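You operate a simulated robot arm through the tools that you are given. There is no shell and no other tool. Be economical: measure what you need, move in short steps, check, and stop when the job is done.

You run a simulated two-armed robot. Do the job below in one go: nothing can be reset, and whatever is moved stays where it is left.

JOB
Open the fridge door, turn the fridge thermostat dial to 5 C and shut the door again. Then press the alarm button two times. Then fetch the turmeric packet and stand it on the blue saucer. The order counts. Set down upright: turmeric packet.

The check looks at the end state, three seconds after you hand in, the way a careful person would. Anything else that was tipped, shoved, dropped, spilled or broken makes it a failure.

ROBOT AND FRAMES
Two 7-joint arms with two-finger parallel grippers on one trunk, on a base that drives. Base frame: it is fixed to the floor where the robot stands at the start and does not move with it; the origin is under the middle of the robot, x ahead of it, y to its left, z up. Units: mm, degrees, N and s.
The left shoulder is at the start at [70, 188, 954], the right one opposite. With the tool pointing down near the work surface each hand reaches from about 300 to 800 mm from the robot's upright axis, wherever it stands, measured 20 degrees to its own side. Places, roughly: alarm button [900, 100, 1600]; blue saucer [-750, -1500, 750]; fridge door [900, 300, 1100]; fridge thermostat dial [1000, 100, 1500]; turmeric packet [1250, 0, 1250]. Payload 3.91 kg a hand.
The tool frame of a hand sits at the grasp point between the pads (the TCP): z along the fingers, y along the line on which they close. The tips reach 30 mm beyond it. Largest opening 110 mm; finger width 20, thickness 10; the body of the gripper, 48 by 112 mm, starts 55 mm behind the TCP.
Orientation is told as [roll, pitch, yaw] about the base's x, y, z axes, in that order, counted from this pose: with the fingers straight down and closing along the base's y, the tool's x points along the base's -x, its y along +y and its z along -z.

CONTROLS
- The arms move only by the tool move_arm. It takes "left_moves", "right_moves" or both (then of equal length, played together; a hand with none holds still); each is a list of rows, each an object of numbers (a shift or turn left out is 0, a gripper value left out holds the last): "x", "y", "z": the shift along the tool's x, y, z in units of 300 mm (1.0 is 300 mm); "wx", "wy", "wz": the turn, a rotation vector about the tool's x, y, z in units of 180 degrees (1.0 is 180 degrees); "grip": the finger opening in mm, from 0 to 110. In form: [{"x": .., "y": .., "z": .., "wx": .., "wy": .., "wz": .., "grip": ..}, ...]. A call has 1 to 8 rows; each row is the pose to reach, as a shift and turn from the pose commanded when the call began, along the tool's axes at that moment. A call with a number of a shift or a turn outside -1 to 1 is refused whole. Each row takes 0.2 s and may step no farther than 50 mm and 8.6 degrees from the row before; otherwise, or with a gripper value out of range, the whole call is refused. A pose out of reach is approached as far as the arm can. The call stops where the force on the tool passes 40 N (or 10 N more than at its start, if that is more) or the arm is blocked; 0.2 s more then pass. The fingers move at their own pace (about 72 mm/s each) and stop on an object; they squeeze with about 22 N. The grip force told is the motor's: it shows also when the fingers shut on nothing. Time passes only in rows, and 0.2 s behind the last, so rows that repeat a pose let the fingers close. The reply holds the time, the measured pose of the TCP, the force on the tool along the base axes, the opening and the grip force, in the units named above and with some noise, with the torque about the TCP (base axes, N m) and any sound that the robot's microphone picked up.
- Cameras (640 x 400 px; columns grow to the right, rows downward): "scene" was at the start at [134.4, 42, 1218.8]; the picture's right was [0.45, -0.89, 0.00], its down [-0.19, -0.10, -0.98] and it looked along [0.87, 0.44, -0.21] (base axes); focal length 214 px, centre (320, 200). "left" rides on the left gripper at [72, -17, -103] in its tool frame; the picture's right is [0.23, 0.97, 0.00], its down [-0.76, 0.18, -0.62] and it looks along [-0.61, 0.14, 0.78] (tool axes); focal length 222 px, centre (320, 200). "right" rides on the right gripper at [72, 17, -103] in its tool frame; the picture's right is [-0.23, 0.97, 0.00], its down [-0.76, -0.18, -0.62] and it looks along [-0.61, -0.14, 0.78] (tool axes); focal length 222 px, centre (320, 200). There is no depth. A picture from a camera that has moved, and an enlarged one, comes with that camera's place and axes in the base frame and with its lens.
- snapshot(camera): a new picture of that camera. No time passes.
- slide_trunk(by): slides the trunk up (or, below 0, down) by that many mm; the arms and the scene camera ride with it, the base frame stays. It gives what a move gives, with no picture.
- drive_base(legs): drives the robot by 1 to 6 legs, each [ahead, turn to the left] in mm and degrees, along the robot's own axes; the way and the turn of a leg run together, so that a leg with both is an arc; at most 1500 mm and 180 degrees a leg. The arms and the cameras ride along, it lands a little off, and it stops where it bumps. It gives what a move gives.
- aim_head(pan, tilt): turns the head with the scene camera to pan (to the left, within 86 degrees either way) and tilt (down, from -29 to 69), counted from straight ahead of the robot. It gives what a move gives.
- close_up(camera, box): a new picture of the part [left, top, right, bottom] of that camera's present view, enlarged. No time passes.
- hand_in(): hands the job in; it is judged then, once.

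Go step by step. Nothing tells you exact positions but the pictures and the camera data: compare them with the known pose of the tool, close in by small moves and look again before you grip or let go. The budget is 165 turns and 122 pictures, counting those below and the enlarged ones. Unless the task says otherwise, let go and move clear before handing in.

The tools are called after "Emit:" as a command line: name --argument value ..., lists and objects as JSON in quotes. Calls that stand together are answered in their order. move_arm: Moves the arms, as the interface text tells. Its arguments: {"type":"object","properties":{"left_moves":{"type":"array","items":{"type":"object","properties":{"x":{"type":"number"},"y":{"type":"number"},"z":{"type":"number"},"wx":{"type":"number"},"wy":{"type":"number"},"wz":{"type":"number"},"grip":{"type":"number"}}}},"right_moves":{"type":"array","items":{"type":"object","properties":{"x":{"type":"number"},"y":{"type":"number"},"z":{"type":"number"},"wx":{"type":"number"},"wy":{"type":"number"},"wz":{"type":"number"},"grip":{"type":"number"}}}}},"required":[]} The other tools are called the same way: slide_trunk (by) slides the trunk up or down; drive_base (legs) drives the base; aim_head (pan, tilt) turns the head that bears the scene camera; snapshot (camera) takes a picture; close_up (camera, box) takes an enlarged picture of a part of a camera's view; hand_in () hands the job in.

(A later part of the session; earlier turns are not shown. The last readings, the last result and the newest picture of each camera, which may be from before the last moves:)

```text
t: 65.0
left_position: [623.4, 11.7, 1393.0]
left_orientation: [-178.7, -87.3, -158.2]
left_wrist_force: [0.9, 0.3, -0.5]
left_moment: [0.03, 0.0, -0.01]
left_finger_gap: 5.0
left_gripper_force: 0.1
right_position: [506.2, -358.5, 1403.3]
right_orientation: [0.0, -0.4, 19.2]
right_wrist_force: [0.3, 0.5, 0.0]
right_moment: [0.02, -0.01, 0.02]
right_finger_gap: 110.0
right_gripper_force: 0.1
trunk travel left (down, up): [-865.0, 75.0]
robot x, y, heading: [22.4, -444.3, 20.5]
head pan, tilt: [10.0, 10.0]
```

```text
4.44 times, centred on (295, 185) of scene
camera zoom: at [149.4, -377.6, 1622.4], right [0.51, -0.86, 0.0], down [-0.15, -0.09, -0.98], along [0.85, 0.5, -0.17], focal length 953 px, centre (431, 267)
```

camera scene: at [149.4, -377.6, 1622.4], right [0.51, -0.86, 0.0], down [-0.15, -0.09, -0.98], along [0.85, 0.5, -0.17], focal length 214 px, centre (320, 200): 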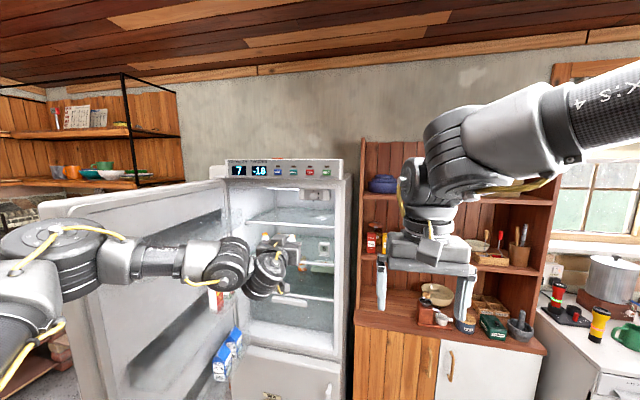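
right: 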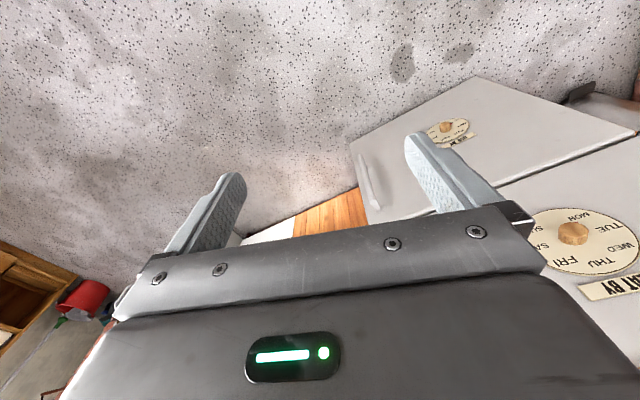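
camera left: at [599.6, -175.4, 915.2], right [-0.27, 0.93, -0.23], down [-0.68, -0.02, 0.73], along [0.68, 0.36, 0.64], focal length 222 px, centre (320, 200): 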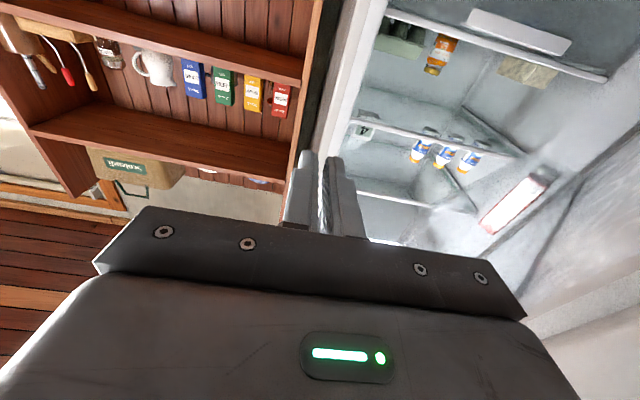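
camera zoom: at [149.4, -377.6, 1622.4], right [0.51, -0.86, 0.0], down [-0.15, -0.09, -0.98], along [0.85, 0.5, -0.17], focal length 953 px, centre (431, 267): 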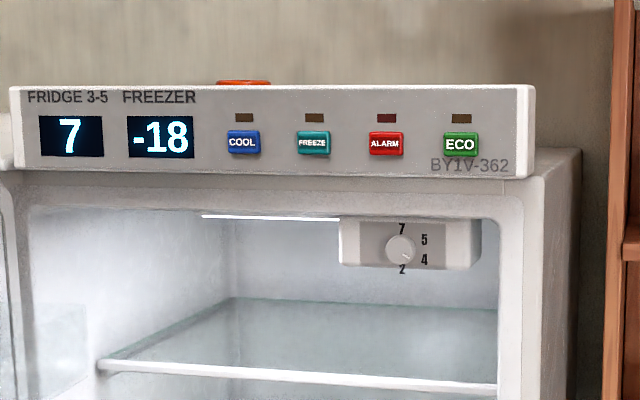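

Dial triangulates to about (967,142,1474), dead ahead of the left hand. The pointer at "4" must go ~35–40° counter-clockwise to "5". Raise fully and drive forward, keeping ~130 mm off.

Emit:
slide_trunk --by 75

Emit:
move_arm --left_moves '[{"wy": 0.015, "wz": 0.04, "grip": 60}, {"wy": 0.015, "wz": 0.085, "grip": 60}, {"wy": 0.015, "wz": 0.1, "grip": 60}]'

Emit:
drive_base --legs '[[200, 0]]'

Emit:
snapshot --camera "scene"

Emit:
snapshot --camera "left"

```text
t: 66.1
left_position: [623.0, 12.7, 1467.1]
left_orientation: [-178.7, -87.4, -158.1]
left_wrist_force: [-0.1, 0.0, -0.2]
left_moment: [0.01, 0.03, -0.03]
left_finger_gap: 5.3
left_gripper_force: 0.0
right_position: [506.2, -357.8, 1479.7]
right_orientation: [0.2, -0.4, 19.2]
right_wrist_force: [0.2, 0.5, -0.5]
right_moment: [-0.01, -0.04, -0.01]
right_finger_gap: 109.9
right_gripper_force: 0.0
trunk travel left (down, up): [-940.0, 0.0]
robot x, y, heading: [23.9, -442.3, 20.4]
head pan, tilt: [10.0, 10.0]
```

```text
t: 66.9
left_position: [623.9, 13.7, 1468.6]
left_orientation: [90.0, -72.0, -66.3]
left_wrist_force: [-0.9, -0.7, -1.4]
left_moment: [0.01, -0.01, 0.01]
left_finger_gap: 59.9
left_gripper_force: 0.1
right_position: [507.4, -357.9, 1478.4]
right_orientation: [0.1, -0.4, 19.2]
right_wrist_force: [-1.4, 0.0, -0.5]
right_moment: [0.01, 0.02, 0.0]
right_finger_gap: 110.2
right_gripper_force: 0.1
trunk travel left (down, up): [-940.0, 0.0]
robot x, y, heading: [19.3, -442.0, 20.1]
head pan, tilt: [10.0, 10.0]
```

```text
t: 68.5
left_position: [811.1, 79.3, 1471.7]
left_orientation: [90.9, -72.1, -67.4]
left_wrist_force: [-0.3, 0.8, 1.3]
left_moment: [-0.01, 0.0, 0.01]
left_finger_gap: 59.7
left_gripper_force: 0.1
right_position: [693.0, -290.2, 1482.3]
right_orientation: [0.1, -0.8, 19.1]
right_wrist_force: [-1.1, -0.3, 0.3]
right_moment: [0.0, -0.03, -0.02]
right_finger_gap: 110.0
right_gripper_force: 0.0
trunk travel left (down, up): [-940.0, 0.0]
robot x, y, heading: [211.9, -376.8, 20.3]
head pan, tilt: [10.0, 10.0]
```

```text
89 pictures are left
camera scene: at [334.5, -309.6, 1698.1], right [0.5, -0.86, 0.0], down [-0.15, -0.09, -0.99], along [0.85, 0.5, -0.17], focal length 214 px, centre (320, 200)
```

scene: 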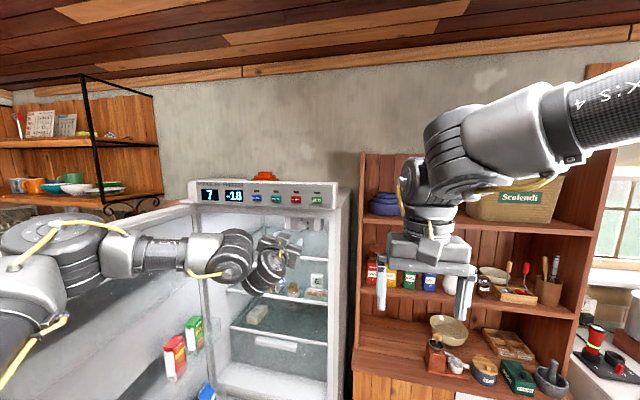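

```text
88 pictures are left
camera left: at [712.9, 45.4, 1397.2], right [-0.4, 0.91, 0.08], down [-0.55, -0.31, 0.78], along [0.74, 0.26, 0.62], focal length 222 px, centre (320, 200)
```

left: 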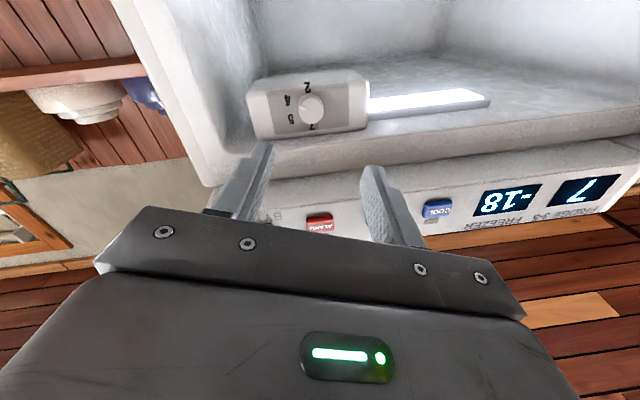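

The dial is ~165 mm dead ahead at (967,138,1472). Advance 110 mm with the arm and look.

Emit:
drive_base --legs '[[105, 0]]'

Emit:
snapshot --camera "left"

```text
t: 69.8
left_position: [912.3, 115.9, 1469.4]
left_orientation: [90.1, -72.0, -67.1]
left_wrist_force: [0.3, 0.3, 0.4]
left_moment: [0.0, 0.0, -0.02]
left_finger_gap: 60.0
left_gripper_force: 0.1
right_position: [797.2, -252.0, 1480.2]
right_orientation: [0.1, -0.6, 19.1]
right_wrist_force: [-0.4, -0.3, -0.5]
right_moment: [0.01, 0.01, 0.01]
right_finger_gap: 110.2
right_gripper_force: 0.1
trunk travel left (down, up): [-940.0, 0.0]
robot x, y, heading: [310.2, -335.6, 20.6]
head pan, tilt: [10.0, 10.0]
stopped in leg 1: the force on the tool passed its limit (the readings are from after the stop); the commanded pose is now the measured one
```

```text
87 pictures are left
camera left: at [814.1, 82.2, 1395.3], right [-0.39, 0.92, 0.08], down [-0.55, -0.31, 0.78], along [0.74, 0.26, 0.62], focal length 222 px, centre (320, 200)
```

left: 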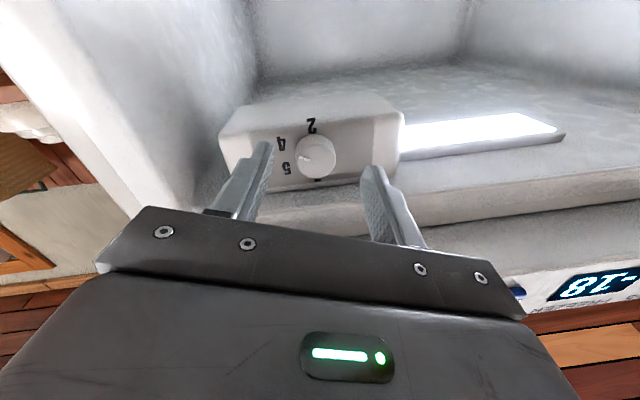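

Almost there; something touched the tool near the end. Let me see from the scene camera.

Emit:
close_up --camera "scene" --box '[180, 120, 380, 260]'

Emit:
snapshot --camera "scene"

```text
2.86 times, centred on (280, 190) of scene
camera zoom: at [440.3, -270.8, 1697.5], right [0.51, -0.86, 0.0], down [-0.15, -0.09, -0.98], along [0.85, 0.5, -0.17], focal length 613 px, centre (434, 229)
```

zoom: 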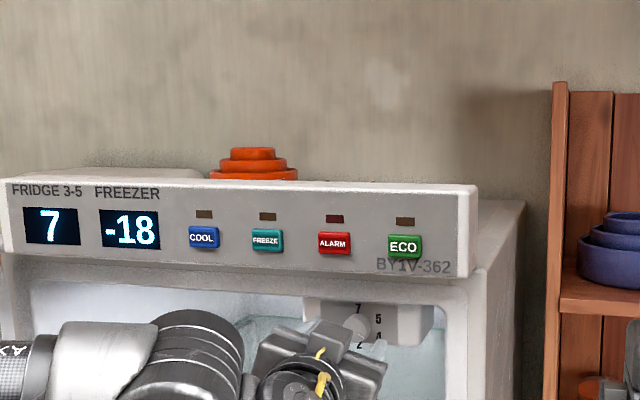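

```text
85 pictures are left
camera scene: at [440.3, -270.8, 1697.5], right [0.51, -0.86, 0.0], down [-0.15, -0.09, -0.98], along [0.85, 0.5, -0.17], focal length 214 px, centre (320, 200)
```

scene: 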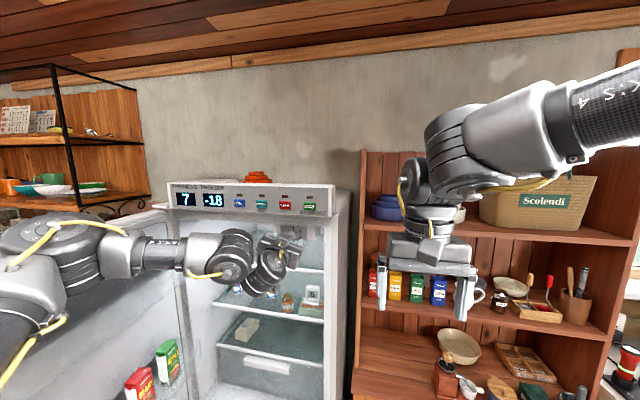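

Nothing evident. I'll advance slowly with the arm, 20 mm.

Emit:
move_arm --left_moves '[{"z": 0.02}, {"z": 0.04}, {"z": 0.06}]'

Emit:
snapshot --camera "left"

```text
t: 70.6
left_position: [928.0, 124.4, 1469.5]
left_orientation: [90.1, -72.2, -67.0]
left_wrist_force: [-0.2, -0.3, 0.0]
left_moment: [0.01, -0.04, 0.03]
left_finger_gap: 61.2
left_gripper_force: 0.8
right_position: [795.7, -251.4, 1481.1]
right_orientation: [0.0, -0.7, 19.2]
right_wrist_force: [-1.3, 0.0, 0.2]
right_moment: [-0.02, 0.0, -0.01]
right_finger_gap: 109.7
right_gripper_force: 0.1
trunk travel left (down, up): [-940.0, 0.0]
robot x, y, heading: [310.7, -335.7, 20.3]
head pan, tilt: [10.0, 10.0]
```

```text
84 pictures are left
camera left: at [829.7, 91.0, 1395.2], right [-0.39, 0.92, 0.08], down [-0.55, -0.31, 0.78], along [0.74, 0.26, 0.62], focal length 222 px, centre (320, 200)
```

left: 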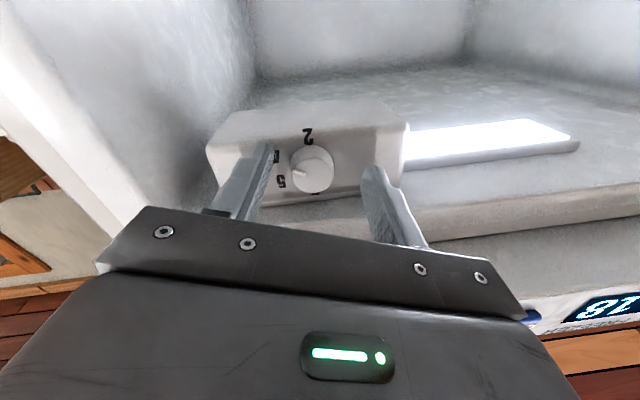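

Emit:
close_up --camera "left" --box '[250, 110, 390, 200]'

Emit:
close_up --camera "scene" --box '[250, 190, 350, 260]'

```text
4.44 times, centred on (320, 155) of left
camera zoom: at [829.7, 91.0, 1395.2], right [-0.39, 0.92, 0.08], down [-0.55, -0.31, 0.78], along [0.74, 0.26, 0.62], focal length 987 px, centre (320, 400)
```

zoom: 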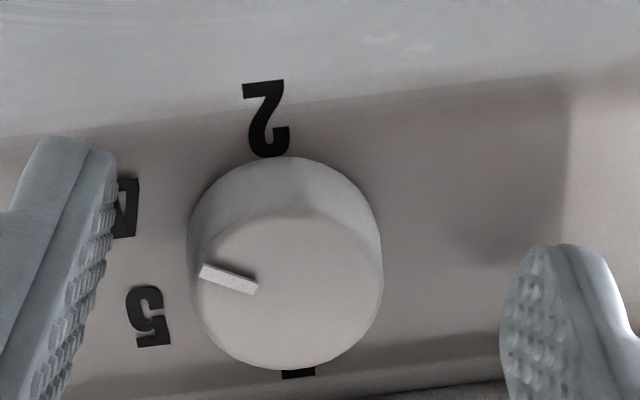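

```text
5.71 times, centred on (300, 225) of scene
camera zoom: at [438.6, -270.0, 1697.5], right [0.51, -0.86, 0.0], down [-0.15, -0.09, -0.98], along [0.85, 0.5, -0.17], focal length 1226 px, centre (434, 57)
```

zoom: 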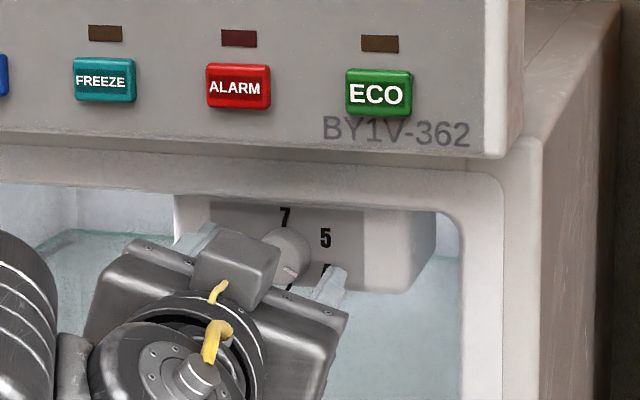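

Knob is centred between the fingertips, tips ~7 mm short of its face; the pointer is at 4. Advance 16 mm and close gently.

Emit:
move_arm --left_moves '[{"z": 0.03}, {"z": 0.055}, {"z": 0.055, "grip": 20}, {"z": 0.055, "grip": 20}, {"z": 0.055, "grip": 20}]'

Emit:
close_up --camera "left" --box '[250, 110, 390, 200]'

```text
t: 71.2
left_position: [928.0, 125.1, 1470.2]
left_orientation: [89.5, -71.9, -67.3]
left_wrist_force: [-24.7, -8.0, 1.1]
left_moment: [-0.07, 0.09, -1.0]
left_finger_gap: 58.6
left_gripper_force: 0.1
left hand out of reach, approached as far as the arm can: row 2
right_position: [786.1, -252.5, 1482.5]
right_orientation: [0.2, -1.0, 19.3]
right_wrist_force: [0.0, -0.1, 1.0]
right_moment: [-0.02, -0.02, 0.0]
right_finger_gap: 109.9
right_gripper_force: 0.1
trunk travel left (down, up): [-940.0, 0.0]
robot x, y, heading: [310.0, -335.0, 20.5]
head pan, tilt: [10.0, 10.0]
stopped in row 2 (left hand): the force on the tool passed its limit (the readings are from after the stop); the commanded pose is now the measured one
```

```text
4.44 times, centred on (320, 155) of left
camera zoom: at [829.8, 93.2, 1396.6], right [-0.38, 0.92, 0.09], down [-0.55, -0.3, 0.78], along [0.75, 0.25, 0.62], focal length 987 px, centre (320, 400)
```

zoom: 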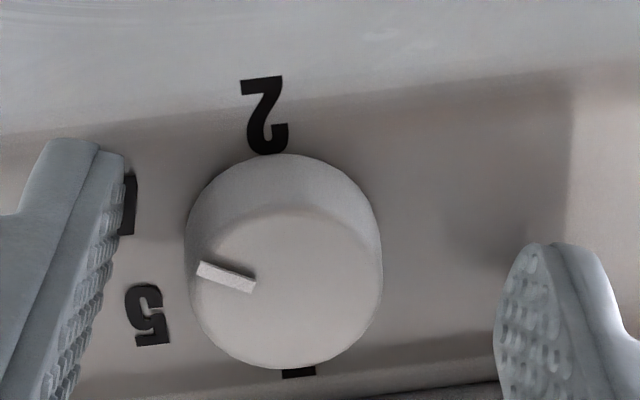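

The force pattern shows the right fingertip already touches the dial plate, so the knob is between the fingers. Back off 3 mm and close.

Emit:
move_arm --left_moves '[{"z": -0.01}, {"z": -0.01, "grip": 20}, {"z": -0.01, "grip": 20}, {"z": -0.01, "grip": 20}]'

Emit:
close_up --camera "left" --box '[250, 110, 390, 200]'

```text
t: 72.2
left_position: [930.6, 122.4, 1469.4]
left_orientation: [89.3, -71.5, -66.8]
left_wrist_force: [-12.3, -15.6, -2.5]
left_moment: [0.21, -0.7, -1.8]
left_finger_gap: 29.1
left_gripper_force: 45.5
right_position: [792.0, -256.8, 1480.9]
right_orientation: [0.3, -0.9, 19.3]
right_wrist_force: [-0.7, -0.1, -0.5]
right_moment: [0.01, 0.01, -0.02]
right_finger_gap: 109.9
right_gripper_force: 0.1
trunk travel left (down, up): [-940.0, 0.0]
robot x, y, heading: [311.8, -335.4, 20.7]
head pan, tilt: [10.0, 10.0]
```

```text
4.44 times, centred on (320, 155) of left
camera zoom: at [832.1, 88.7, 1395.4], right [-0.38, 0.92, 0.09], down [-0.54, -0.31, 0.78], along [0.75, 0.25, 0.62], focal length 987 px, centre (320, 400)
```

zoom: 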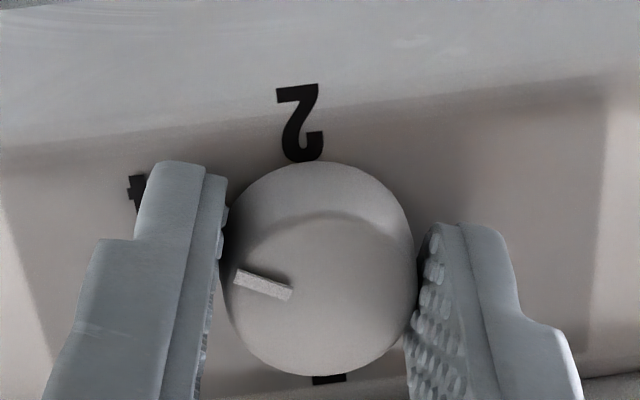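

Gripped (29 mm). Turn counter-clockwise about 36°.

Emit:
move_arm --left_moves '[{"wz": -0.04}, {"wz": -0.08}, {"wz": -0.12}, {"wz": -0.16}, {"wz": -0.2}, {"wz": -0.2}]'

Emit:
close_up --camera "left" --box '[240, 100, 400, 200]'

```text
t: 73.6
left_position: [931.0, 120.5, 1468.2]
left_orientation: [-88.7, -72.4, 111.2]
left_wrist_force: [-16.3, -23.8, -11.5]
left_moment: [-0.2, 0.48, -1.28]
left_finger_gap: 29.5
left_gripper_force: 44.9
right_position: [792.7, -258.2, 1481.6]
right_orientation: [0.4, -0.9, 19.2]
right_wrist_force: [-0.1, 0.2, 0.0]
right_moment: [0.0, 0.0, 0.01]
right_finger_gap: 110.1
right_gripper_force: 0.1
trunk travel left (down, up): [-940.0, 0.0]
robot x, y, heading: [308.6, -334.3, 20.2]
head pan, tilt: [10.0, 10.0]
```

```text
4.00 times, centred on (320, 150) of left
camera zoom: at [849.5, 45.5, 1404.8], right [-0.33, 0.79, -0.51], down [-0.72, 0.13, 0.68], along [0.61, 0.59, 0.53], focal length 888 px, centre (320, 400)
```

zoom: 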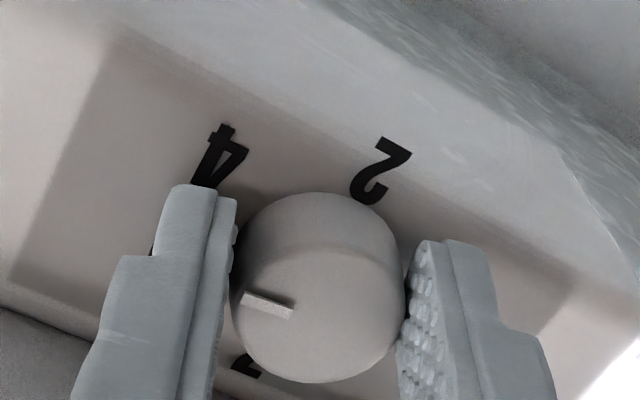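

Turned. Release, back out a bit and check the pointer.

Emit:
move_arm --left_moves '[{"grip": 60}, {"grip": 60}, {"z": -0.1, "grip": 60}, {"z": -0.2, "grip": 60}]'

Emit:
close_up --camera "left" --box '[240, 70, 400, 170]'

Emit:
close_up --camera "scene" --box '[250, 190, 350, 260]'

```text
t: 74.6
left_position: [876.9, 107.4, 1467.8]
left_orientation: [-89.5, -72.0, 112.3]
left_wrist_force: [-0.6, 0.0, 0.1]
left_moment: [0.0, 0.01, -0.01]
left_finger_gap: 59.8
left_gripper_force: 0.1
right_position: [792.6, -249.8, 1481.3]
right_orientation: [0.0, -0.8, 19.3]
right_wrist_force: [-0.9, -0.2, 0.0]
right_moment: [0.0, -0.06, 0.0]
right_finger_gap: 110.1
right_gripper_force: 0.2
trunk travel left (down, up): [-940.0, 0.0]
robot x, y, heading: [309.2, -335.7, 20.5]
head pan, tilt: [10.0, 10.0]
```

```text
4.00 times, centred on (320, 120) of left
camera zoom: at [796.0, 32.5, 1405.1], right [-0.33, 0.79, -0.52], down [-0.73, 0.13, 0.67], along [0.6, 0.6, 0.53], focal length 888 px, centre (320, 520)
```

zoom: 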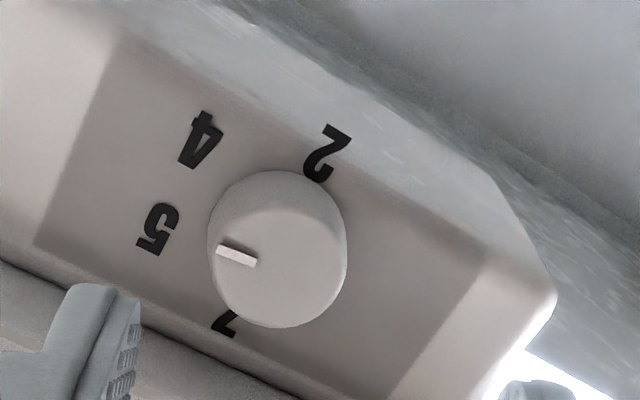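

```text
5.71 times, centred on (300, 225) of scene
camera zoom: at [435.7, -269.0, 1697.8], right [0.51, -0.86, 0.0], down [-0.15, -0.09, -0.99], along [0.85, 0.5, -0.17], focal length 1226 px, centre (434, 57)
```

zoom: 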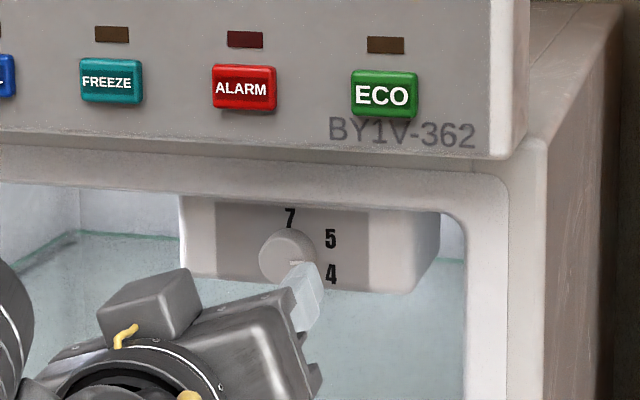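

The pointer seems between 4 and 5. I'll move the hand clear for an unobstructed view.

Emit:
drive_base --legs '[[-90, 0]]'

Emit:
close_up --camera "scene" --box '[280, 195, 320, 220]'

Emit:
close_up --camera "left" --box '[200, 30, 360, 130]'

```text
t: 75.7
left_position: [817.5, 78.6, 1458.3]
left_orientation: [-85.9, -72.3, 108.7]
left_wrist_force: [0.3, 0.3, -0.5]
left_moment: [0.02, -0.05, -0.02]
left_finger_gap: 60.0
left_gripper_force: 0.1
right_position: [732.5, -276.4, 1474.2]
right_orientation: [0.3, 0.2, 19.0]
right_wrist_force: [1.1, -0.2, 0.5]
right_moment: [0.0, 0.08, -0.02]
right_finger_gap: 109.9
right_gripper_force: 0.0
trunk travel left (down, up): [-940.0, 0.0]
robot x, y, heading: [227.3, -363.8, 20.6]
head pan, tilt: [10.0, 10.0]
```

```text
16.00 times, centred on (300, 208) of scene
camera zoom: at [378.7, -294.3, 1696.4], right [0.51, -0.86, 0.0], down [-0.16, -0.09, -0.98], along [0.85, 0.5, -0.19], focal length 3432 px, centre (640, 80)
```

zoom: 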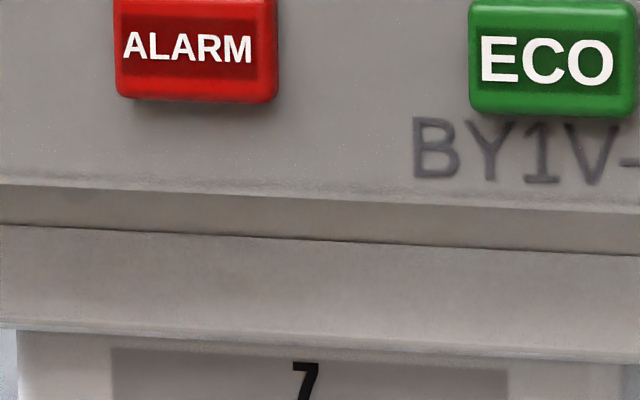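

```text
4.00 times, centred on (280, 80) of left
camera zoom: at [734.8, 4.6, 1396.0], right [-0.34, 0.79, -0.51], down [-0.72, 0.14, 0.69], along [0.61, 0.6, 0.52], focal length 888 px, centre (480, 680)
```

zoom: 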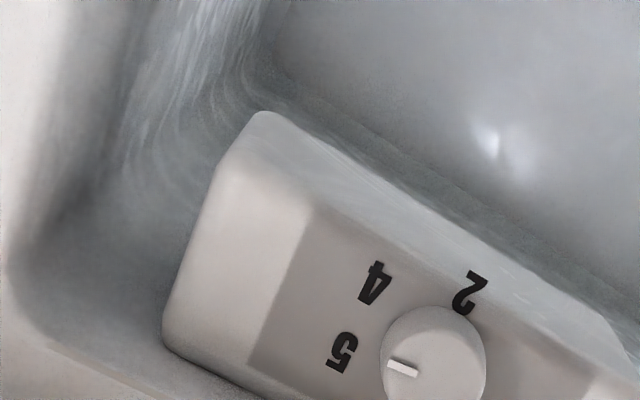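

Emit:
close_up --camera "scene" --box '[278, 208, 318, 233]'

```text
16.00 times, centred on (298, 220) of scene
camera zoom: at [378.7, -294.3, 1696.4], right [0.51, -0.86, 0.0], down [-0.16, -0.09, -0.98], along [0.85, 0.5, -0.19], focal length 3432 px, centre (672, -128)
```

zoom: 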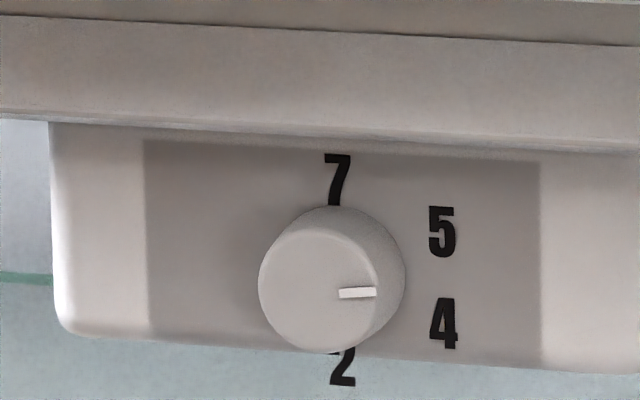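

Pointer is ~+5° (horizontal) while label 5 sits at ~+22°, so about 15° more. Pre-roll the hand back and re-approach.

Emit:
move_arm --left_moves '[{"wz": 0.04}, {"wz": 0.08}, {"wz": 0.1}]'

Emit:
drive_base --legs '[[85, 0]]'

Emit:
snapshot --camera "left"

```text
t: 76.5
left_position: [805.7, 76.0, 1461.8]
left_orientation: [30.4, -89.2, -7.8]
left_wrist_force: [1.5, -0.3, -1.1]
left_moment: [0.0, -0.01, -0.01]
left_finger_gap: 59.9
left_gripper_force: 0.0
right_position: [721.1, -280.3, 1477.2]
right_orientation: [0.1, -0.3, 19.0]
right_wrist_force: [-0.2, 1.0, 0.0]
right_moment: [0.02, 0.02, 0.01]
right_finger_gap: 109.7
right_gripper_force: 0.0
trunk travel left (down, up): [-940.0, 0.0]
robot x, y, heading: [230.1, -361.0, 20.3]
head pan, tilt: [10.0, 10.0]
```

```text
t: 78.1
left_position: [853.9, 99.5, 1481.4]
left_orientation: [-150.3, -87.5, 171.9]
left_wrist_force: [0.8, -0.2, 0.5]
left_moment: [-0.01, -0.01, 0.03]
left_finger_gap: 59.9
left_gripper_force: 0.0
right_position: [762.6, -263.4, 1489.4]
right_orientation: [0.1, -2.3, 19.3]
right_wrist_force: [0.5, 0.2, -0.5]
right_moment: [-0.03, 0.08, 0.01]
right_finger_gap: 110.1
right_gripper_force: 0.0
trunk travel left (down, up): [-940.0, 0.0]
robot x, y, heading: [309.6, -334.1, 20.5]
head pan, tilt: [10.0, 10.0]
stopped in leg 1: the robot was blocked; the commanded pose is now the measured one
```

```text
73 pictures are left
camera left: at [766.7, 46.0, 1405.5], right [-0.35, 0.9, -0.25], down [-0.68, -0.06, 0.74], along [0.65, 0.42, 0.63], focal length 222 px, centre (320, 200)
```

left: 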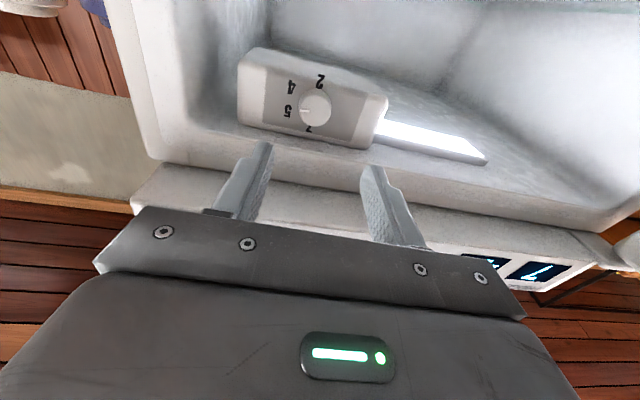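

The base is blocked at the same spot as before (robot tilts slightly). I'll back off 20 mm and look down to see what it touches.

Emit:
drive_base --legs '[[-20, 0]]'

Emit:
aim_head --pan 25 --tilt 60

Emit:
snapshot --camera "scene"

```text
t: 78.9
left_position: [825.9, 88.3, 1485.1]
left_orientation: [-154.2, -87.4, 175.8]
left_wrist_force: [0.5, -0.5, 0.1]
left_moment: [-0.02, 0.0, 0.0]
left_finger_gap: 59.9
left_gripper_force: 0.0
right_position: [734.7, -274.1, 1492.2]
right_orientation: [0.2, -2.6, 19.3]
right_wrist_force: [0.4, -0.2, -0.4]
right_moment: [-0.03, 0.03, -0.04]
right_finger_gap: 110.1
right_gripper_force: 0.1
trunk travel left (down, up): [-940.0, 0.0]
robot x, y, heading: [287.7, -342.4, 20.4]
head pan, tilt: [10.0, 10.0]
```

```text
t: 80.0
left_position: [825.9, 88.5, 1486.2]
left_orientation: [-155.1, -87.3, 176.6]
left_wrist_force: [0.0, 0.4, 0.0]
left_moment: [0.01, 0.04, 0.03]
left_finger_gap: 60.1
left_gripper_force: 0.0
right_position: [733.1, -274.5, 1492.5]
right_orientation: [0.0, -2.8, 19.3]
right_wrist_force: [-0.8, 0.1, -0.4]
right_moment: [0.0, -0.02, 0.02]
right_finger_gap: 110.0
right_gripper_force: 0.0
trunk travel left (down, up): [-940.0, 0.0]
robot x, y, heading: [287.1, -341.1, 20.4]
head pan, tilt: [25.0, 60.0]
```

```text
72 pictures are left
camera scene: at [380.1, -279.4, 1623.4], right [0.71, -0.7, 0.0], down [-0.61, -0.62, -0.5], along [0.35, 0.36, -0.86], focal length 214 px, centre (320, 200)
```

scene: 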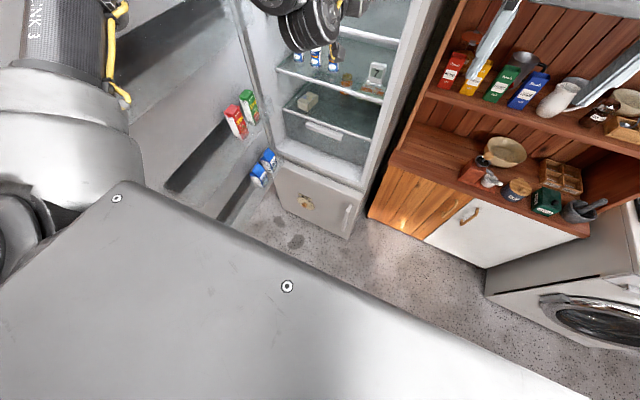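

The left elbow seems to lean on the opened door, so I'll use arm extension instead: lower 20 mm, forward ~85 mm.

Emit:
move_arm --left_moves '[{"z": 0.07, "x": 0.03, "wy": 0.013}, {"z": 0.14, "x": 0.06, "wy": 0.013}, {"z": 0.21, "x": 0.07, "wy": 0.013}, {"z": 0.26, "x": 0.07, "wy": 0.013}]'

Emit:
snapshot --camera "left"

```text
t: 81.0
left_position: [905.3, 119.7, 1465.8]
left_orientation: [-82.0, -88.9, 103.6]
left_wrist_force: [-0.2, 0.2, -1.1]
left_moment: [0.0, 0.01, 0.02]
left_finger_gap: 60.0
left_gripper_force: 0.2
right_position: [739.9, -273.2, 1489.3]
right_orientation: [0.1, -2.4, 19.2]
right_wrist_force: [0.2, 0.6, -0.1]
right_moment: [-0.01, 0.02, -0.03]
right_finger_gap: 109.7
right_gripper_force: 0.1
trunk travel left (down, up): [-940.0, 0.0]
robot x, y, heading: [292.3, -345.9, 20.6]
head pan, tilt: [25.0, 60.0]
```

```text
71 pictures are left
camera left: at [815.6, 64.9, 1393.5], right [-0.36, 0.9, -0.25], down [-0.65, -0.05, 0.76], along [0.67, 0.43, 0.6], focal length 222 px, centre (320, 200)
```

left: 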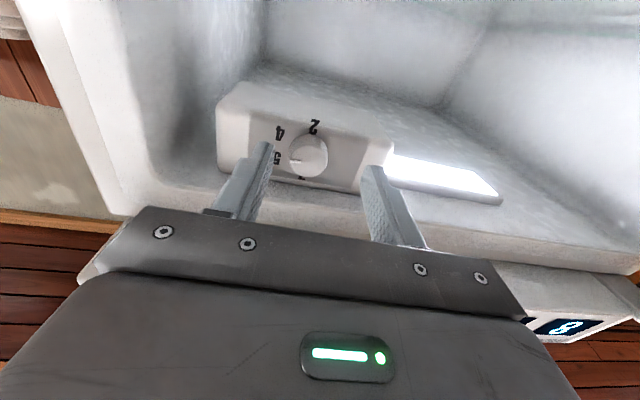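

Knob ~6 mm right, 25 mm to go. Advance.

Emit:
move_arm --left_moves '[{"z": 0.03, "y": -0.01}, {"z": 0.06, "y": -0.02}, {"z": 0.08, "y": -0.02}]'

Emit:
close_up --camera "left" --box '[240, 100, 400, 200]'

```text
t: 81.8
left_position: [923.0, 125.4, 1468.4]
left_orientation: [-84.6, -88.9, 106.1]
left_wrist_force: [-0.3, 0.3, 0.2]
left_moment: [0.01, -0.01, -0.01]
left_finger_gap: 60.1
left_gripper_force: 0.0
left hand out of reach, approached as far as the arm can: row 2, 3
right_position: [737.6, -272.5, 1489.9]
right_orientation: [0.1, -2.4, 19.3]
right_wrist_force: [-1.3, -0.3, -0.3]
right_moment: [0.0, -0.01, 0.03]
right_finger_gap: 109.6
right_gripper_force: 0.1
trunk travel left (down, up): [-940.0, 0.0]
robot x, y, heading: [289.9, -343.1, 20.6]
head pan, tilt: [25.0, 60.0]
```

```text
4.00 times, centred on (320, 150) of left
camera zoom: at [832.4, 71.2, 1395.8], right [-0.36, 0.9, -0.25], down [-0.65, -0.05, 0.76], along [0.67, 0.43, 0.6], focal length 888 px, centre (320, 400)
```

zoom: 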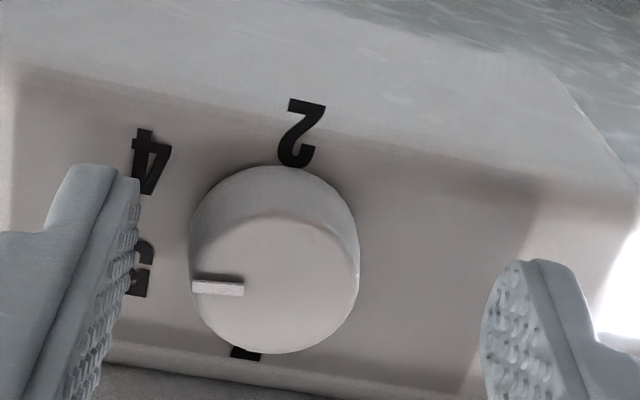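

Nudge the base right 0.4° and forward 6 mm to centre, then close.

Emit:
drive_base --legs '[[6, -0.4]]'

Emit:
move_arm --left_moves '[{"grip": 20}, {"grip": 20}, {"grip": 20}]'

Emit:
close_up --camera "left" --box '[240, 100, 400, 200]'

```text
t: 82.6
left_position: [929.3, 123.4, 1469.6]
left_orientation: [-88.1, -88.8, 109.5]
left_wrist_force: [-2.7, -1.4, -0.6]
left_moment: [-0.01, -0.01, -0.13]
left_finger_gap: 59.9
left_gripper_force: 0.1
right_position: [743.1, -274.6, 1490.5]
right_orientation: [0.1, -2.5, 18.8]
right_wrist_force: [0.7, -0.5, -0.5]
right_moment: [0.02, 0.0, -0.03]
right_finger_gap: 110.1
right_gripper_force: 0.1
trunk travel left (down, up): [-940.0, 0.0]
robot x, y, heading: [292.6, -342.1, 19.9]
head pan, tilt: [25.0, 60.0]
```

```text
t: 83.4
left_position: [932.3, 120.3, 1467.8]
left_orientation: [-85.3, -88.9, 106.4]
left_wrist_force: [1.5, -3.1, -0.1]
left_moment: [-0.04, 0.13, -0.21]
left_finger_gap: 29.4
left_gripper_force: 45.0
right_position: [743.4, -275.0, 1490.4]
right_orientation: [0.2, -2.4, 19.0]
right_wrist_force: [-0.1, 0.8, -0.3]
right_moment: [0.03, -0.01, -0.02]
right_finger_gap: 109.9
right_gripper_force: 0.1
trunk travel left (down, up): [-940.0, 0.0]
robot x, y, heading: [292.0, -340.2, 20.5]
head pan, tilt: [25.0, 60.0]
```

```text
4.00 times, centred on (320, 150) of left
camera zoom: at [841.0, 67.7, 1396.2], right [-0.35, 0.9, -0.25], down [-0.65, -0.04, 0.76], along [0.68, 0.42, 0.6], focal length 888 px, centre (320, 400)
```

zoom: 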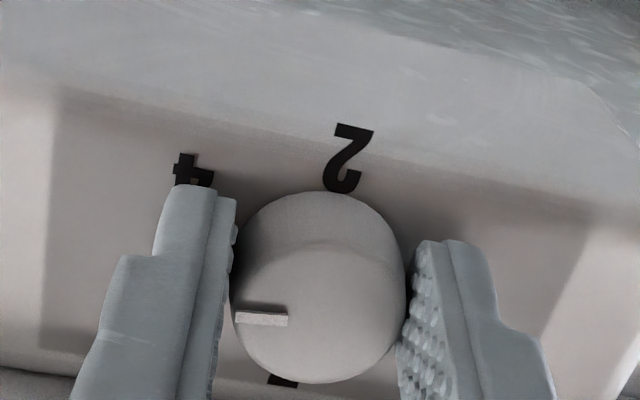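

Gripped again. Turn ~16° counter-clockwise, release, and back out.

Emit:
move_arm --left_moves '[{"wz": -0.03}, {"wz": -0.06}, {"wz": -0.09}, {"wz": -0.09}, {"wz": -0.09, "grip": 60}, {"wz": -0.09, "grip": 60}, {"wz": -0.09, "z": -0.12, "grip": 60}, {"wz": -0.09, "z": -0.25, "grip": 60}]'

Emit:
drive_base --legs '[[-80, 0]]'

Emit:
aim_head --pan 10 --tilt 10

Emit:
close_up --camera "scene" --box '[250, 190, 350, 260]'

```text
t: 85.2
left_position: [858.6, 96.8, 1471.0]
left_orientation: [-90.5, -72.5, 111.5]
left_wrist_force: [-1.3, -0.4, -0.2]
left_moment: [0.0, 0.02, -0.02]
left_finger_gap: 60.1
left_gripper_force: 0.1
right_position: [740.6, -271.8, 1492.0]
right_orientation: [0.1, -2.6, 18.9]
right_wrist_force: [-0.1, 0.6, -0.2]
right_moment: [-0.04, -0.03, -0.02]
right_finger_gap: 110.0
right_gripper_force: 0.0
trunk travel left (down, up): [-940.0, 0.0]
robot x, y, heading: [295.4, -340.4, 20.4]
head pan, tilt: [25.0, 60.0]
```

```text
t: 86.2
left_position: [804.5, 75.3, 1461.6]
left_orientation: [-87.2, -72.7, 108.5]
left_wrist_force: [1.0, 1.4, -0.2]
left_moment: [0.0, -0.03, -0.04]
left_finger_gap: 60.1
left_gripper_force: 0.0
right_position: [686.8, -297.4, 1484.9]
right_orientation: [0.1, -1.8, 18.8]
right_wrist_force: [0.4, 0.7, 0.3]
right_moment: [0.0, 0.1, 0.01]
right_finger_gap: 109.9
right_gripper_force: 0.1
trunk travel left (down, up): [-940.0, 0.0]
robot x, y, heading: [219.4, -367.0, 20.1]
head pan, tilt: [25.0, 60.0]
```

```text
t: 87.4
left_position: [786.4, 67.5, 1470.0]
left_orientation: [-89.9, -72.8, 111.0]
left_wrist_force: [-0.6, 0.2, -0.3]
left_moment: [0.0, 0.0, 0.01]
left_finger_gap: 60.2
left_gripper_force: 0.0
right_position: [668.3, -302.3, 1490.9]
right_orientation: [0.1, -2.5, 18.8]
right_wrist_force: [-0.2, 0.7, -0.1]
right_moment: [0.0, 0.01, -0.01]
right_finger_gap: 110.2
right_gripper_force: 0.0
trunk travel left (down, up): [-940.0, 0.0]
robot x, y, heading: [218.7, -365.6, 19.8]
head pan, tilt: [10.0, 10.0]
```

```text
5.71 times, centred on (300, 225) of scene
camera zoom: at [348.0, -305.0, 1697.5], right [0.5, -0.87, 0.0], down [-0.15, -0.09, -0.98], along [0.85, 0.49, -0.17], focal length 1226 px, centre (434, 57)
```

zoom: 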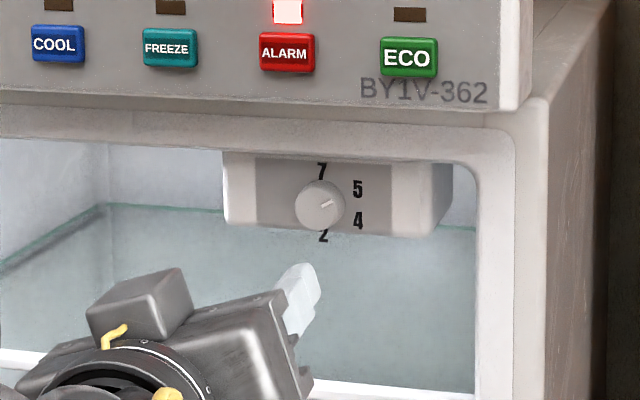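

Emit:
close_up --camera "scene" --box '[288, 214, 320, 234]'

```text
16.00 times, centred on (304, 224) of scene
camera zoom: at [348.0, -305.0, 1697.5], right [0.5, -0.87, 0.0], down [-0.15, -0.09, -0.98], along [0.85, 0.49, -0.17], focal length 3432 px, centre (576, -184)
```

zoom: 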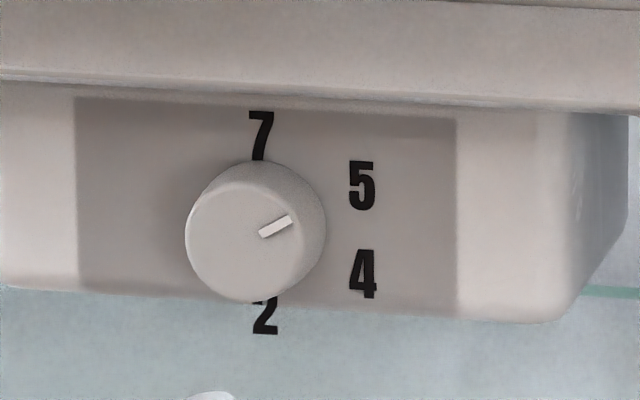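

The pointer now sits at "5" (≈+30°, mirror of its initial −30° at 4). Next: close the door. Back straight out and look at the door.

Emit:
drive_base --legs '[[-430, 0]]'

Emit:
aim_head --pan 30 --tilt 20

Emit:
snapshot --camera "scene"

```text
t: 90.0
left_position: [396.0, -80.4, 1466.9]
left_orientation: [-89.4, -72.7, 109.8]
left_wrist_force: [0.5, -0.4, 0.2]
left_moment: [0.0, 0.0, 0.0]
left_finger_gap: 60.1
left_gripper_force: 0.1
right_position: [274.0, -448.6, 1487.9]
right_orientation: [0.1, -2.3, 18.2]
right_wrist_force: [-0.6, -0.2, 0.1]
right_moment: [0.04, -0.01, 0.07]
right_finger_gap: 109.9
right_gripper_force: 0.1
trunk travel left (down, up): [-940.0, 0.0]
robot x, y, heading: [-176.5, -510.7, 19.3]
head pan, tilt: [10.0, 10.0]
```

```text
t: 90.8
left_position: [394.3, -81.7, 1468.4]
left_orientation: [-89.7, -72.7, 110.2]
left_wrist_force: [-0.7, -0.7, 0.4]
left_moment: [0.0, -0.01, -0.03]
left_finger_gap: 59.9
left_gripper_force: 0.0
right_position: [271.8, -450.8, 1490.7]
right_orientation: [0.1, -2.5, 18.2]
right_wrist_force: [-0.2, 0.0, 0.8]
right_moment: [-0.02, 0.0, 0.01]
right_finger_gap: 110.3
right_gripper_force: 0.0
trunk travel left (down, up): [-940.0, 0.0]
robot x, y, heading: [-177.7, -510.4, 19.2]
head pan, tilt: [30.0, 20.0]
```

```text
66 pictures are left
camera scene: at [-69.4, -424.0, 1681.3], right [0.76, -0.65, 0.0], down [-0.22, -0.26, -0.94], along [0.61, 0.71, -0.34], focal length 214 px, centre (320, 200)
```

scene: 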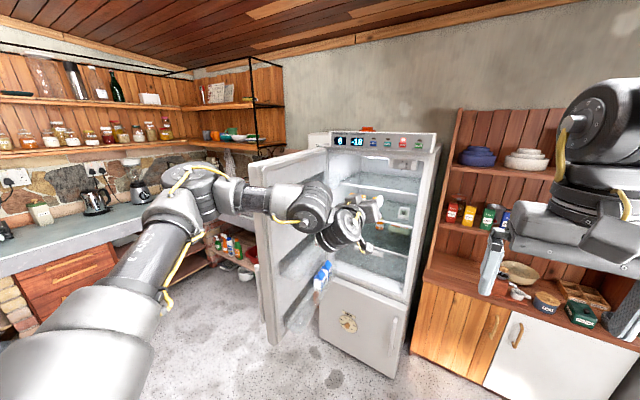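

Door's free edge is near (216,250), ~83° open. I'll swing the left hand around to the door's outer face and push it closed by turning right.

Emit:
drive_base --legs '[[0, 51], [235, 0], [0, -20]]'

Emit:
move_arm --left_moves '[{"grip": 0}, {"grip": 0}, {"grip": 0}]'

Emit:
snapshot --camera "scene"

```text
t: 96.0
left_position: [147.7, 379.9, 1467.2]
left_orientation: [-89.5, -72.6, 142.2]
left_wrist_force: [-0.3, 0.1, -0.2]
left_moment: [-0.02, 0.02, 0.01]
left_finger_gap: 60.0
left_gripper_force: 0.0
right_position: [241.6, 1.6, 1490.1]
right_orientation: [-0.1, -2.4, 50.4]
right_wrist_force: [-0.6, 0.5, 0.3]
right_moment: [0.03, -0.03, 0.01]
right_finger_gap: 110.1
right_gripper_force: 0.0
trunk travel left (down, up): [-940.0, 0.0]
robot x, y, heading: [-105.4, -290.9, 51.5]
head pan, tilt: [30.0, 20.0]
```

```text
t: 96.8
left_position: [149.6, 377.4, 1468.8]
left_orientation: [-89.7, -72.6, 142.4]
left_wrist_force: [-0.2, 0.1, 0.3]
left_moment: [0.04, 0.03, 0.01]
left_finger_gap: 0.3
left_gripper_force: 21.8
right_position: [242.2, 1.0, 1489.6]
right_orientation: [0.1, -2.4, 50.4]
right_wrist_force: [-0.1, -0.1, 0.2]
right_moment: [0.04, -0.01, -0.01]
right_finger_gap: 110.0
right_gripper_force: 0.1
trunk travel left (down, up): [-940.0, 0.0]
robot x, y, heading: [-109.2, -291.7, 52.0]
head pan, tilt: [30.0, 20.0]
```

```text
65 pictures are left
camera scene: at [-59.4, -159.9, 1681.2], right [0.99, -0.14, 0.0], down [-0.05, -0.34, -0.94], along [0.14, 0.93, -0.34], focal length 214 px, centre (320, 200)
```

scene: 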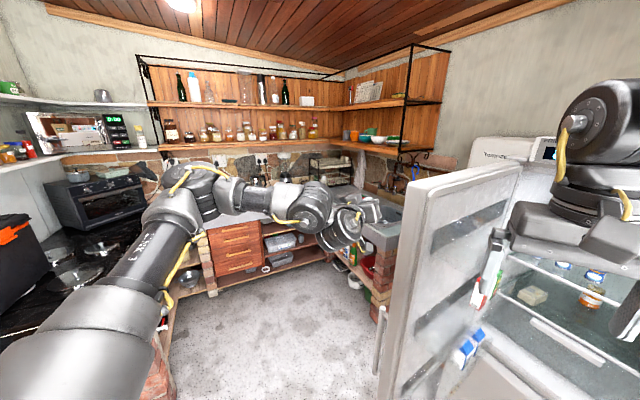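

Hand is on the outer side of the door. Turn right to push it.

Emit:
drive_base --legs '[[0, -10], [20, -8], [20, -6]]'

Emit:
snapshot --camera "scene"

```text
t: 97.9
left_position: [247.3, 331.8, 1467.3]
left_orientation: [-88.9, -72.7, 132.7]
left_wrist_force: [0.0, 0.3, 0.1]
left_moment: [0.0, 0.03, 0.01]
left_finger_gap: 0.0
left_gripper_force: 21.8
right_position: [283.2, -52.6, 1489.6]
right_orientation: [0.0, -2.3, 41.7]
right_wrist_force: [0.3, 1.0, -0.1]
right_moment: [-0.02, 0.03, 0.01]
right_finger_gap: 110.0
right_gripper_force: 0.1
trunk travel left (down, up): [-940.0, 0.0]
robot x, y, heading: [-103.0, -293.1, 43.2]
head pan, tilt: [30.0, 20.0]
stopped in leg 1: the force on the tool passed its limit (the readings are from after the stop); the commanded pose is now the measured one
```

```text
64 pictures are left
camera scene: at [-40.5, -164.1, 1680.9], right [0.96, -0.29, 0.0], down [-0.1, -0.33, -0.94], along [0.27, 0.9, -0.34], focal length 214 px, centre (320, 200)
```

scene: 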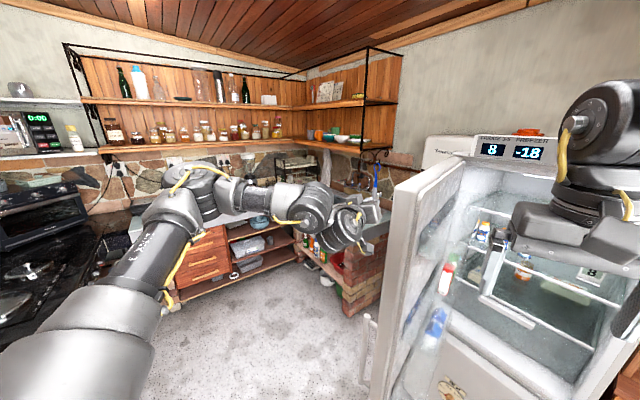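

Contact with the door made. Continue in gentler steps.

Emit:
drive_base --legs '[[0, -2], [3, -3], [5, -3], [8, -3], [8, -3], [10, -3]]'

Emit:
snapshot --camera "scene"

```text
t: 100.8
left_position: [439.3, 218.4, 1469.3]
left_orientation: [-89.5, -72.7, 116.2]
left_wrist_force: [-1.4, 1.1, -0.1]
left_moment: [0.04, -0.01, -0.01]
left_finger_gap: 0.1
left_gripper_force: 22.1
right_position: [361.2, -159.8, 1490.5]
right_orientation: [-0.1, -2.4, 24.7]
right_wrist_force: [-0.3, -0.3, 0.5]
right_moment: [0.0, -0.03, -0.01]
right_finger_gap: 109.9
right_gripper_force: 0.1
trunk travel left (down, up): [-940.0, 0.0]
robot x, y, heading: [-74.4, -275.3, 26.0]
head pan, tilt: [30.0, 20.0]
```

```text
63 pictures are left
camera scene: at [18.9, -172.4, 1681.3], right [0.83, -0.56, 0.0], down [-0.19, -0.28, -0.94], along [0.52, 0.78, -0.34], focal length 214 px, centre (320, 200)
```

scene: 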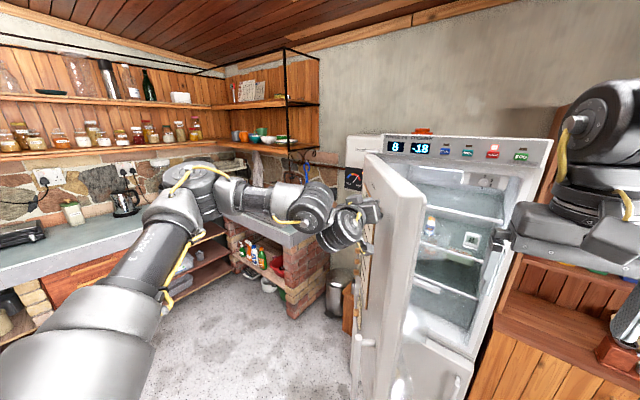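

Door ≈57° now. Continue, gradually more forward.

Emit:
drive_base --legs '[[12, -4], [18, -4], [25, -3], [30, -3], [35, -2]]'

Emit:
snapshot --camera "scene"

```text
t: 103.4
left_position: [667.9, 89.8, 1471.8]
left_orientation: [-90.2, -72.7, 101.0]
left_wrist_force: [-0.1, -0.4, 0.4]
left_moment: [-0.01, 0.03, 0.01]
left_finger_gap: 0.0
left_gripper_force: 22.1
right_position: [489.4, -253.1, 1491.2]
right_orientation: [0.1, -2.7, 9.0]
right_wrist_force: [0.1, -0.1, 0.1]
right_moment: [0.0, -0.06, 0.0]
right_finger_gap: 109.9
right_gripper_force: 0.0
trunk travel left (down, up): [-940.0, 0.0]
robot x, y, heading: [42.2, -238.9, 10.6]
head pan, tilt: [30.0, 20.0]
```

```text
62 pictures are left
camera scene: at [156.2, -171.5, 1681.8], right [0.65, -0.76, 0.0], down [-0.26, -0.22, -0.94], along [0.72, 0.61, -0.34], focal length 214 px, centre (320, 200)
```

scene: 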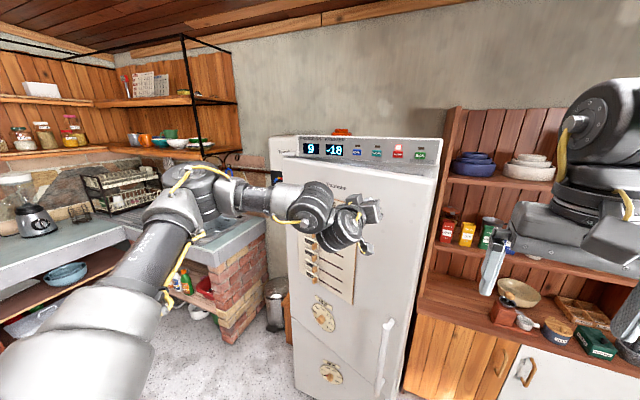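

Door ≈20° open, hand on its face. Push forward until shut.

Emit:
drive_base --legs '[[60, 0], [60, 0], [50, 0], [20, 0], [20, 0]]'

Emit:
snapshot --camera "scene"

```text
t: 105.7
left_position: [839.9, 120.4, 1468.9]
left_orientation: [-90.6, -73.0, 101.3]
left_wrist_force: [-0.4, 0.4, 0.0]
left_moment: [0.02, -0.02, 0.01]
left_finger_gap: 0.0
left_gripper_force: 22.2
right_position: [664.7, -220.8, 1488.0]
right_orientation: [0.1, -2.3, 8.9]
right_wrist_force: [0.2, 0.2, -0.2]
right_moment: [-0.01, -0.01, -0.02]
right_finger_gap: 110.2
right_gripper_force: 0.0
trunk travel left (down, up): [-940.0, 0.0]
robot x, y, heading: [212.5, -209.6, 10.5]
head pan, tilt: [30.0, 20.0]
stopped in leg 4: the force on the tool passed its limit (the readings are from after the stop); the commanded pose is now the measured one
```

```text
61 pictures are left
camera scene: at [332.1, -139.7, 1681.0], right [0.65, -0.76, 0.0], down [-0.26, -0.22, -0.94], along [0.71, 0.61, -0.34], focal length 214 px, centre (320, 200)
```

scene: 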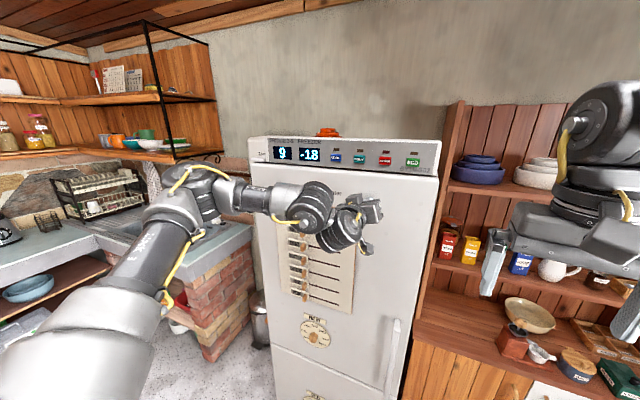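

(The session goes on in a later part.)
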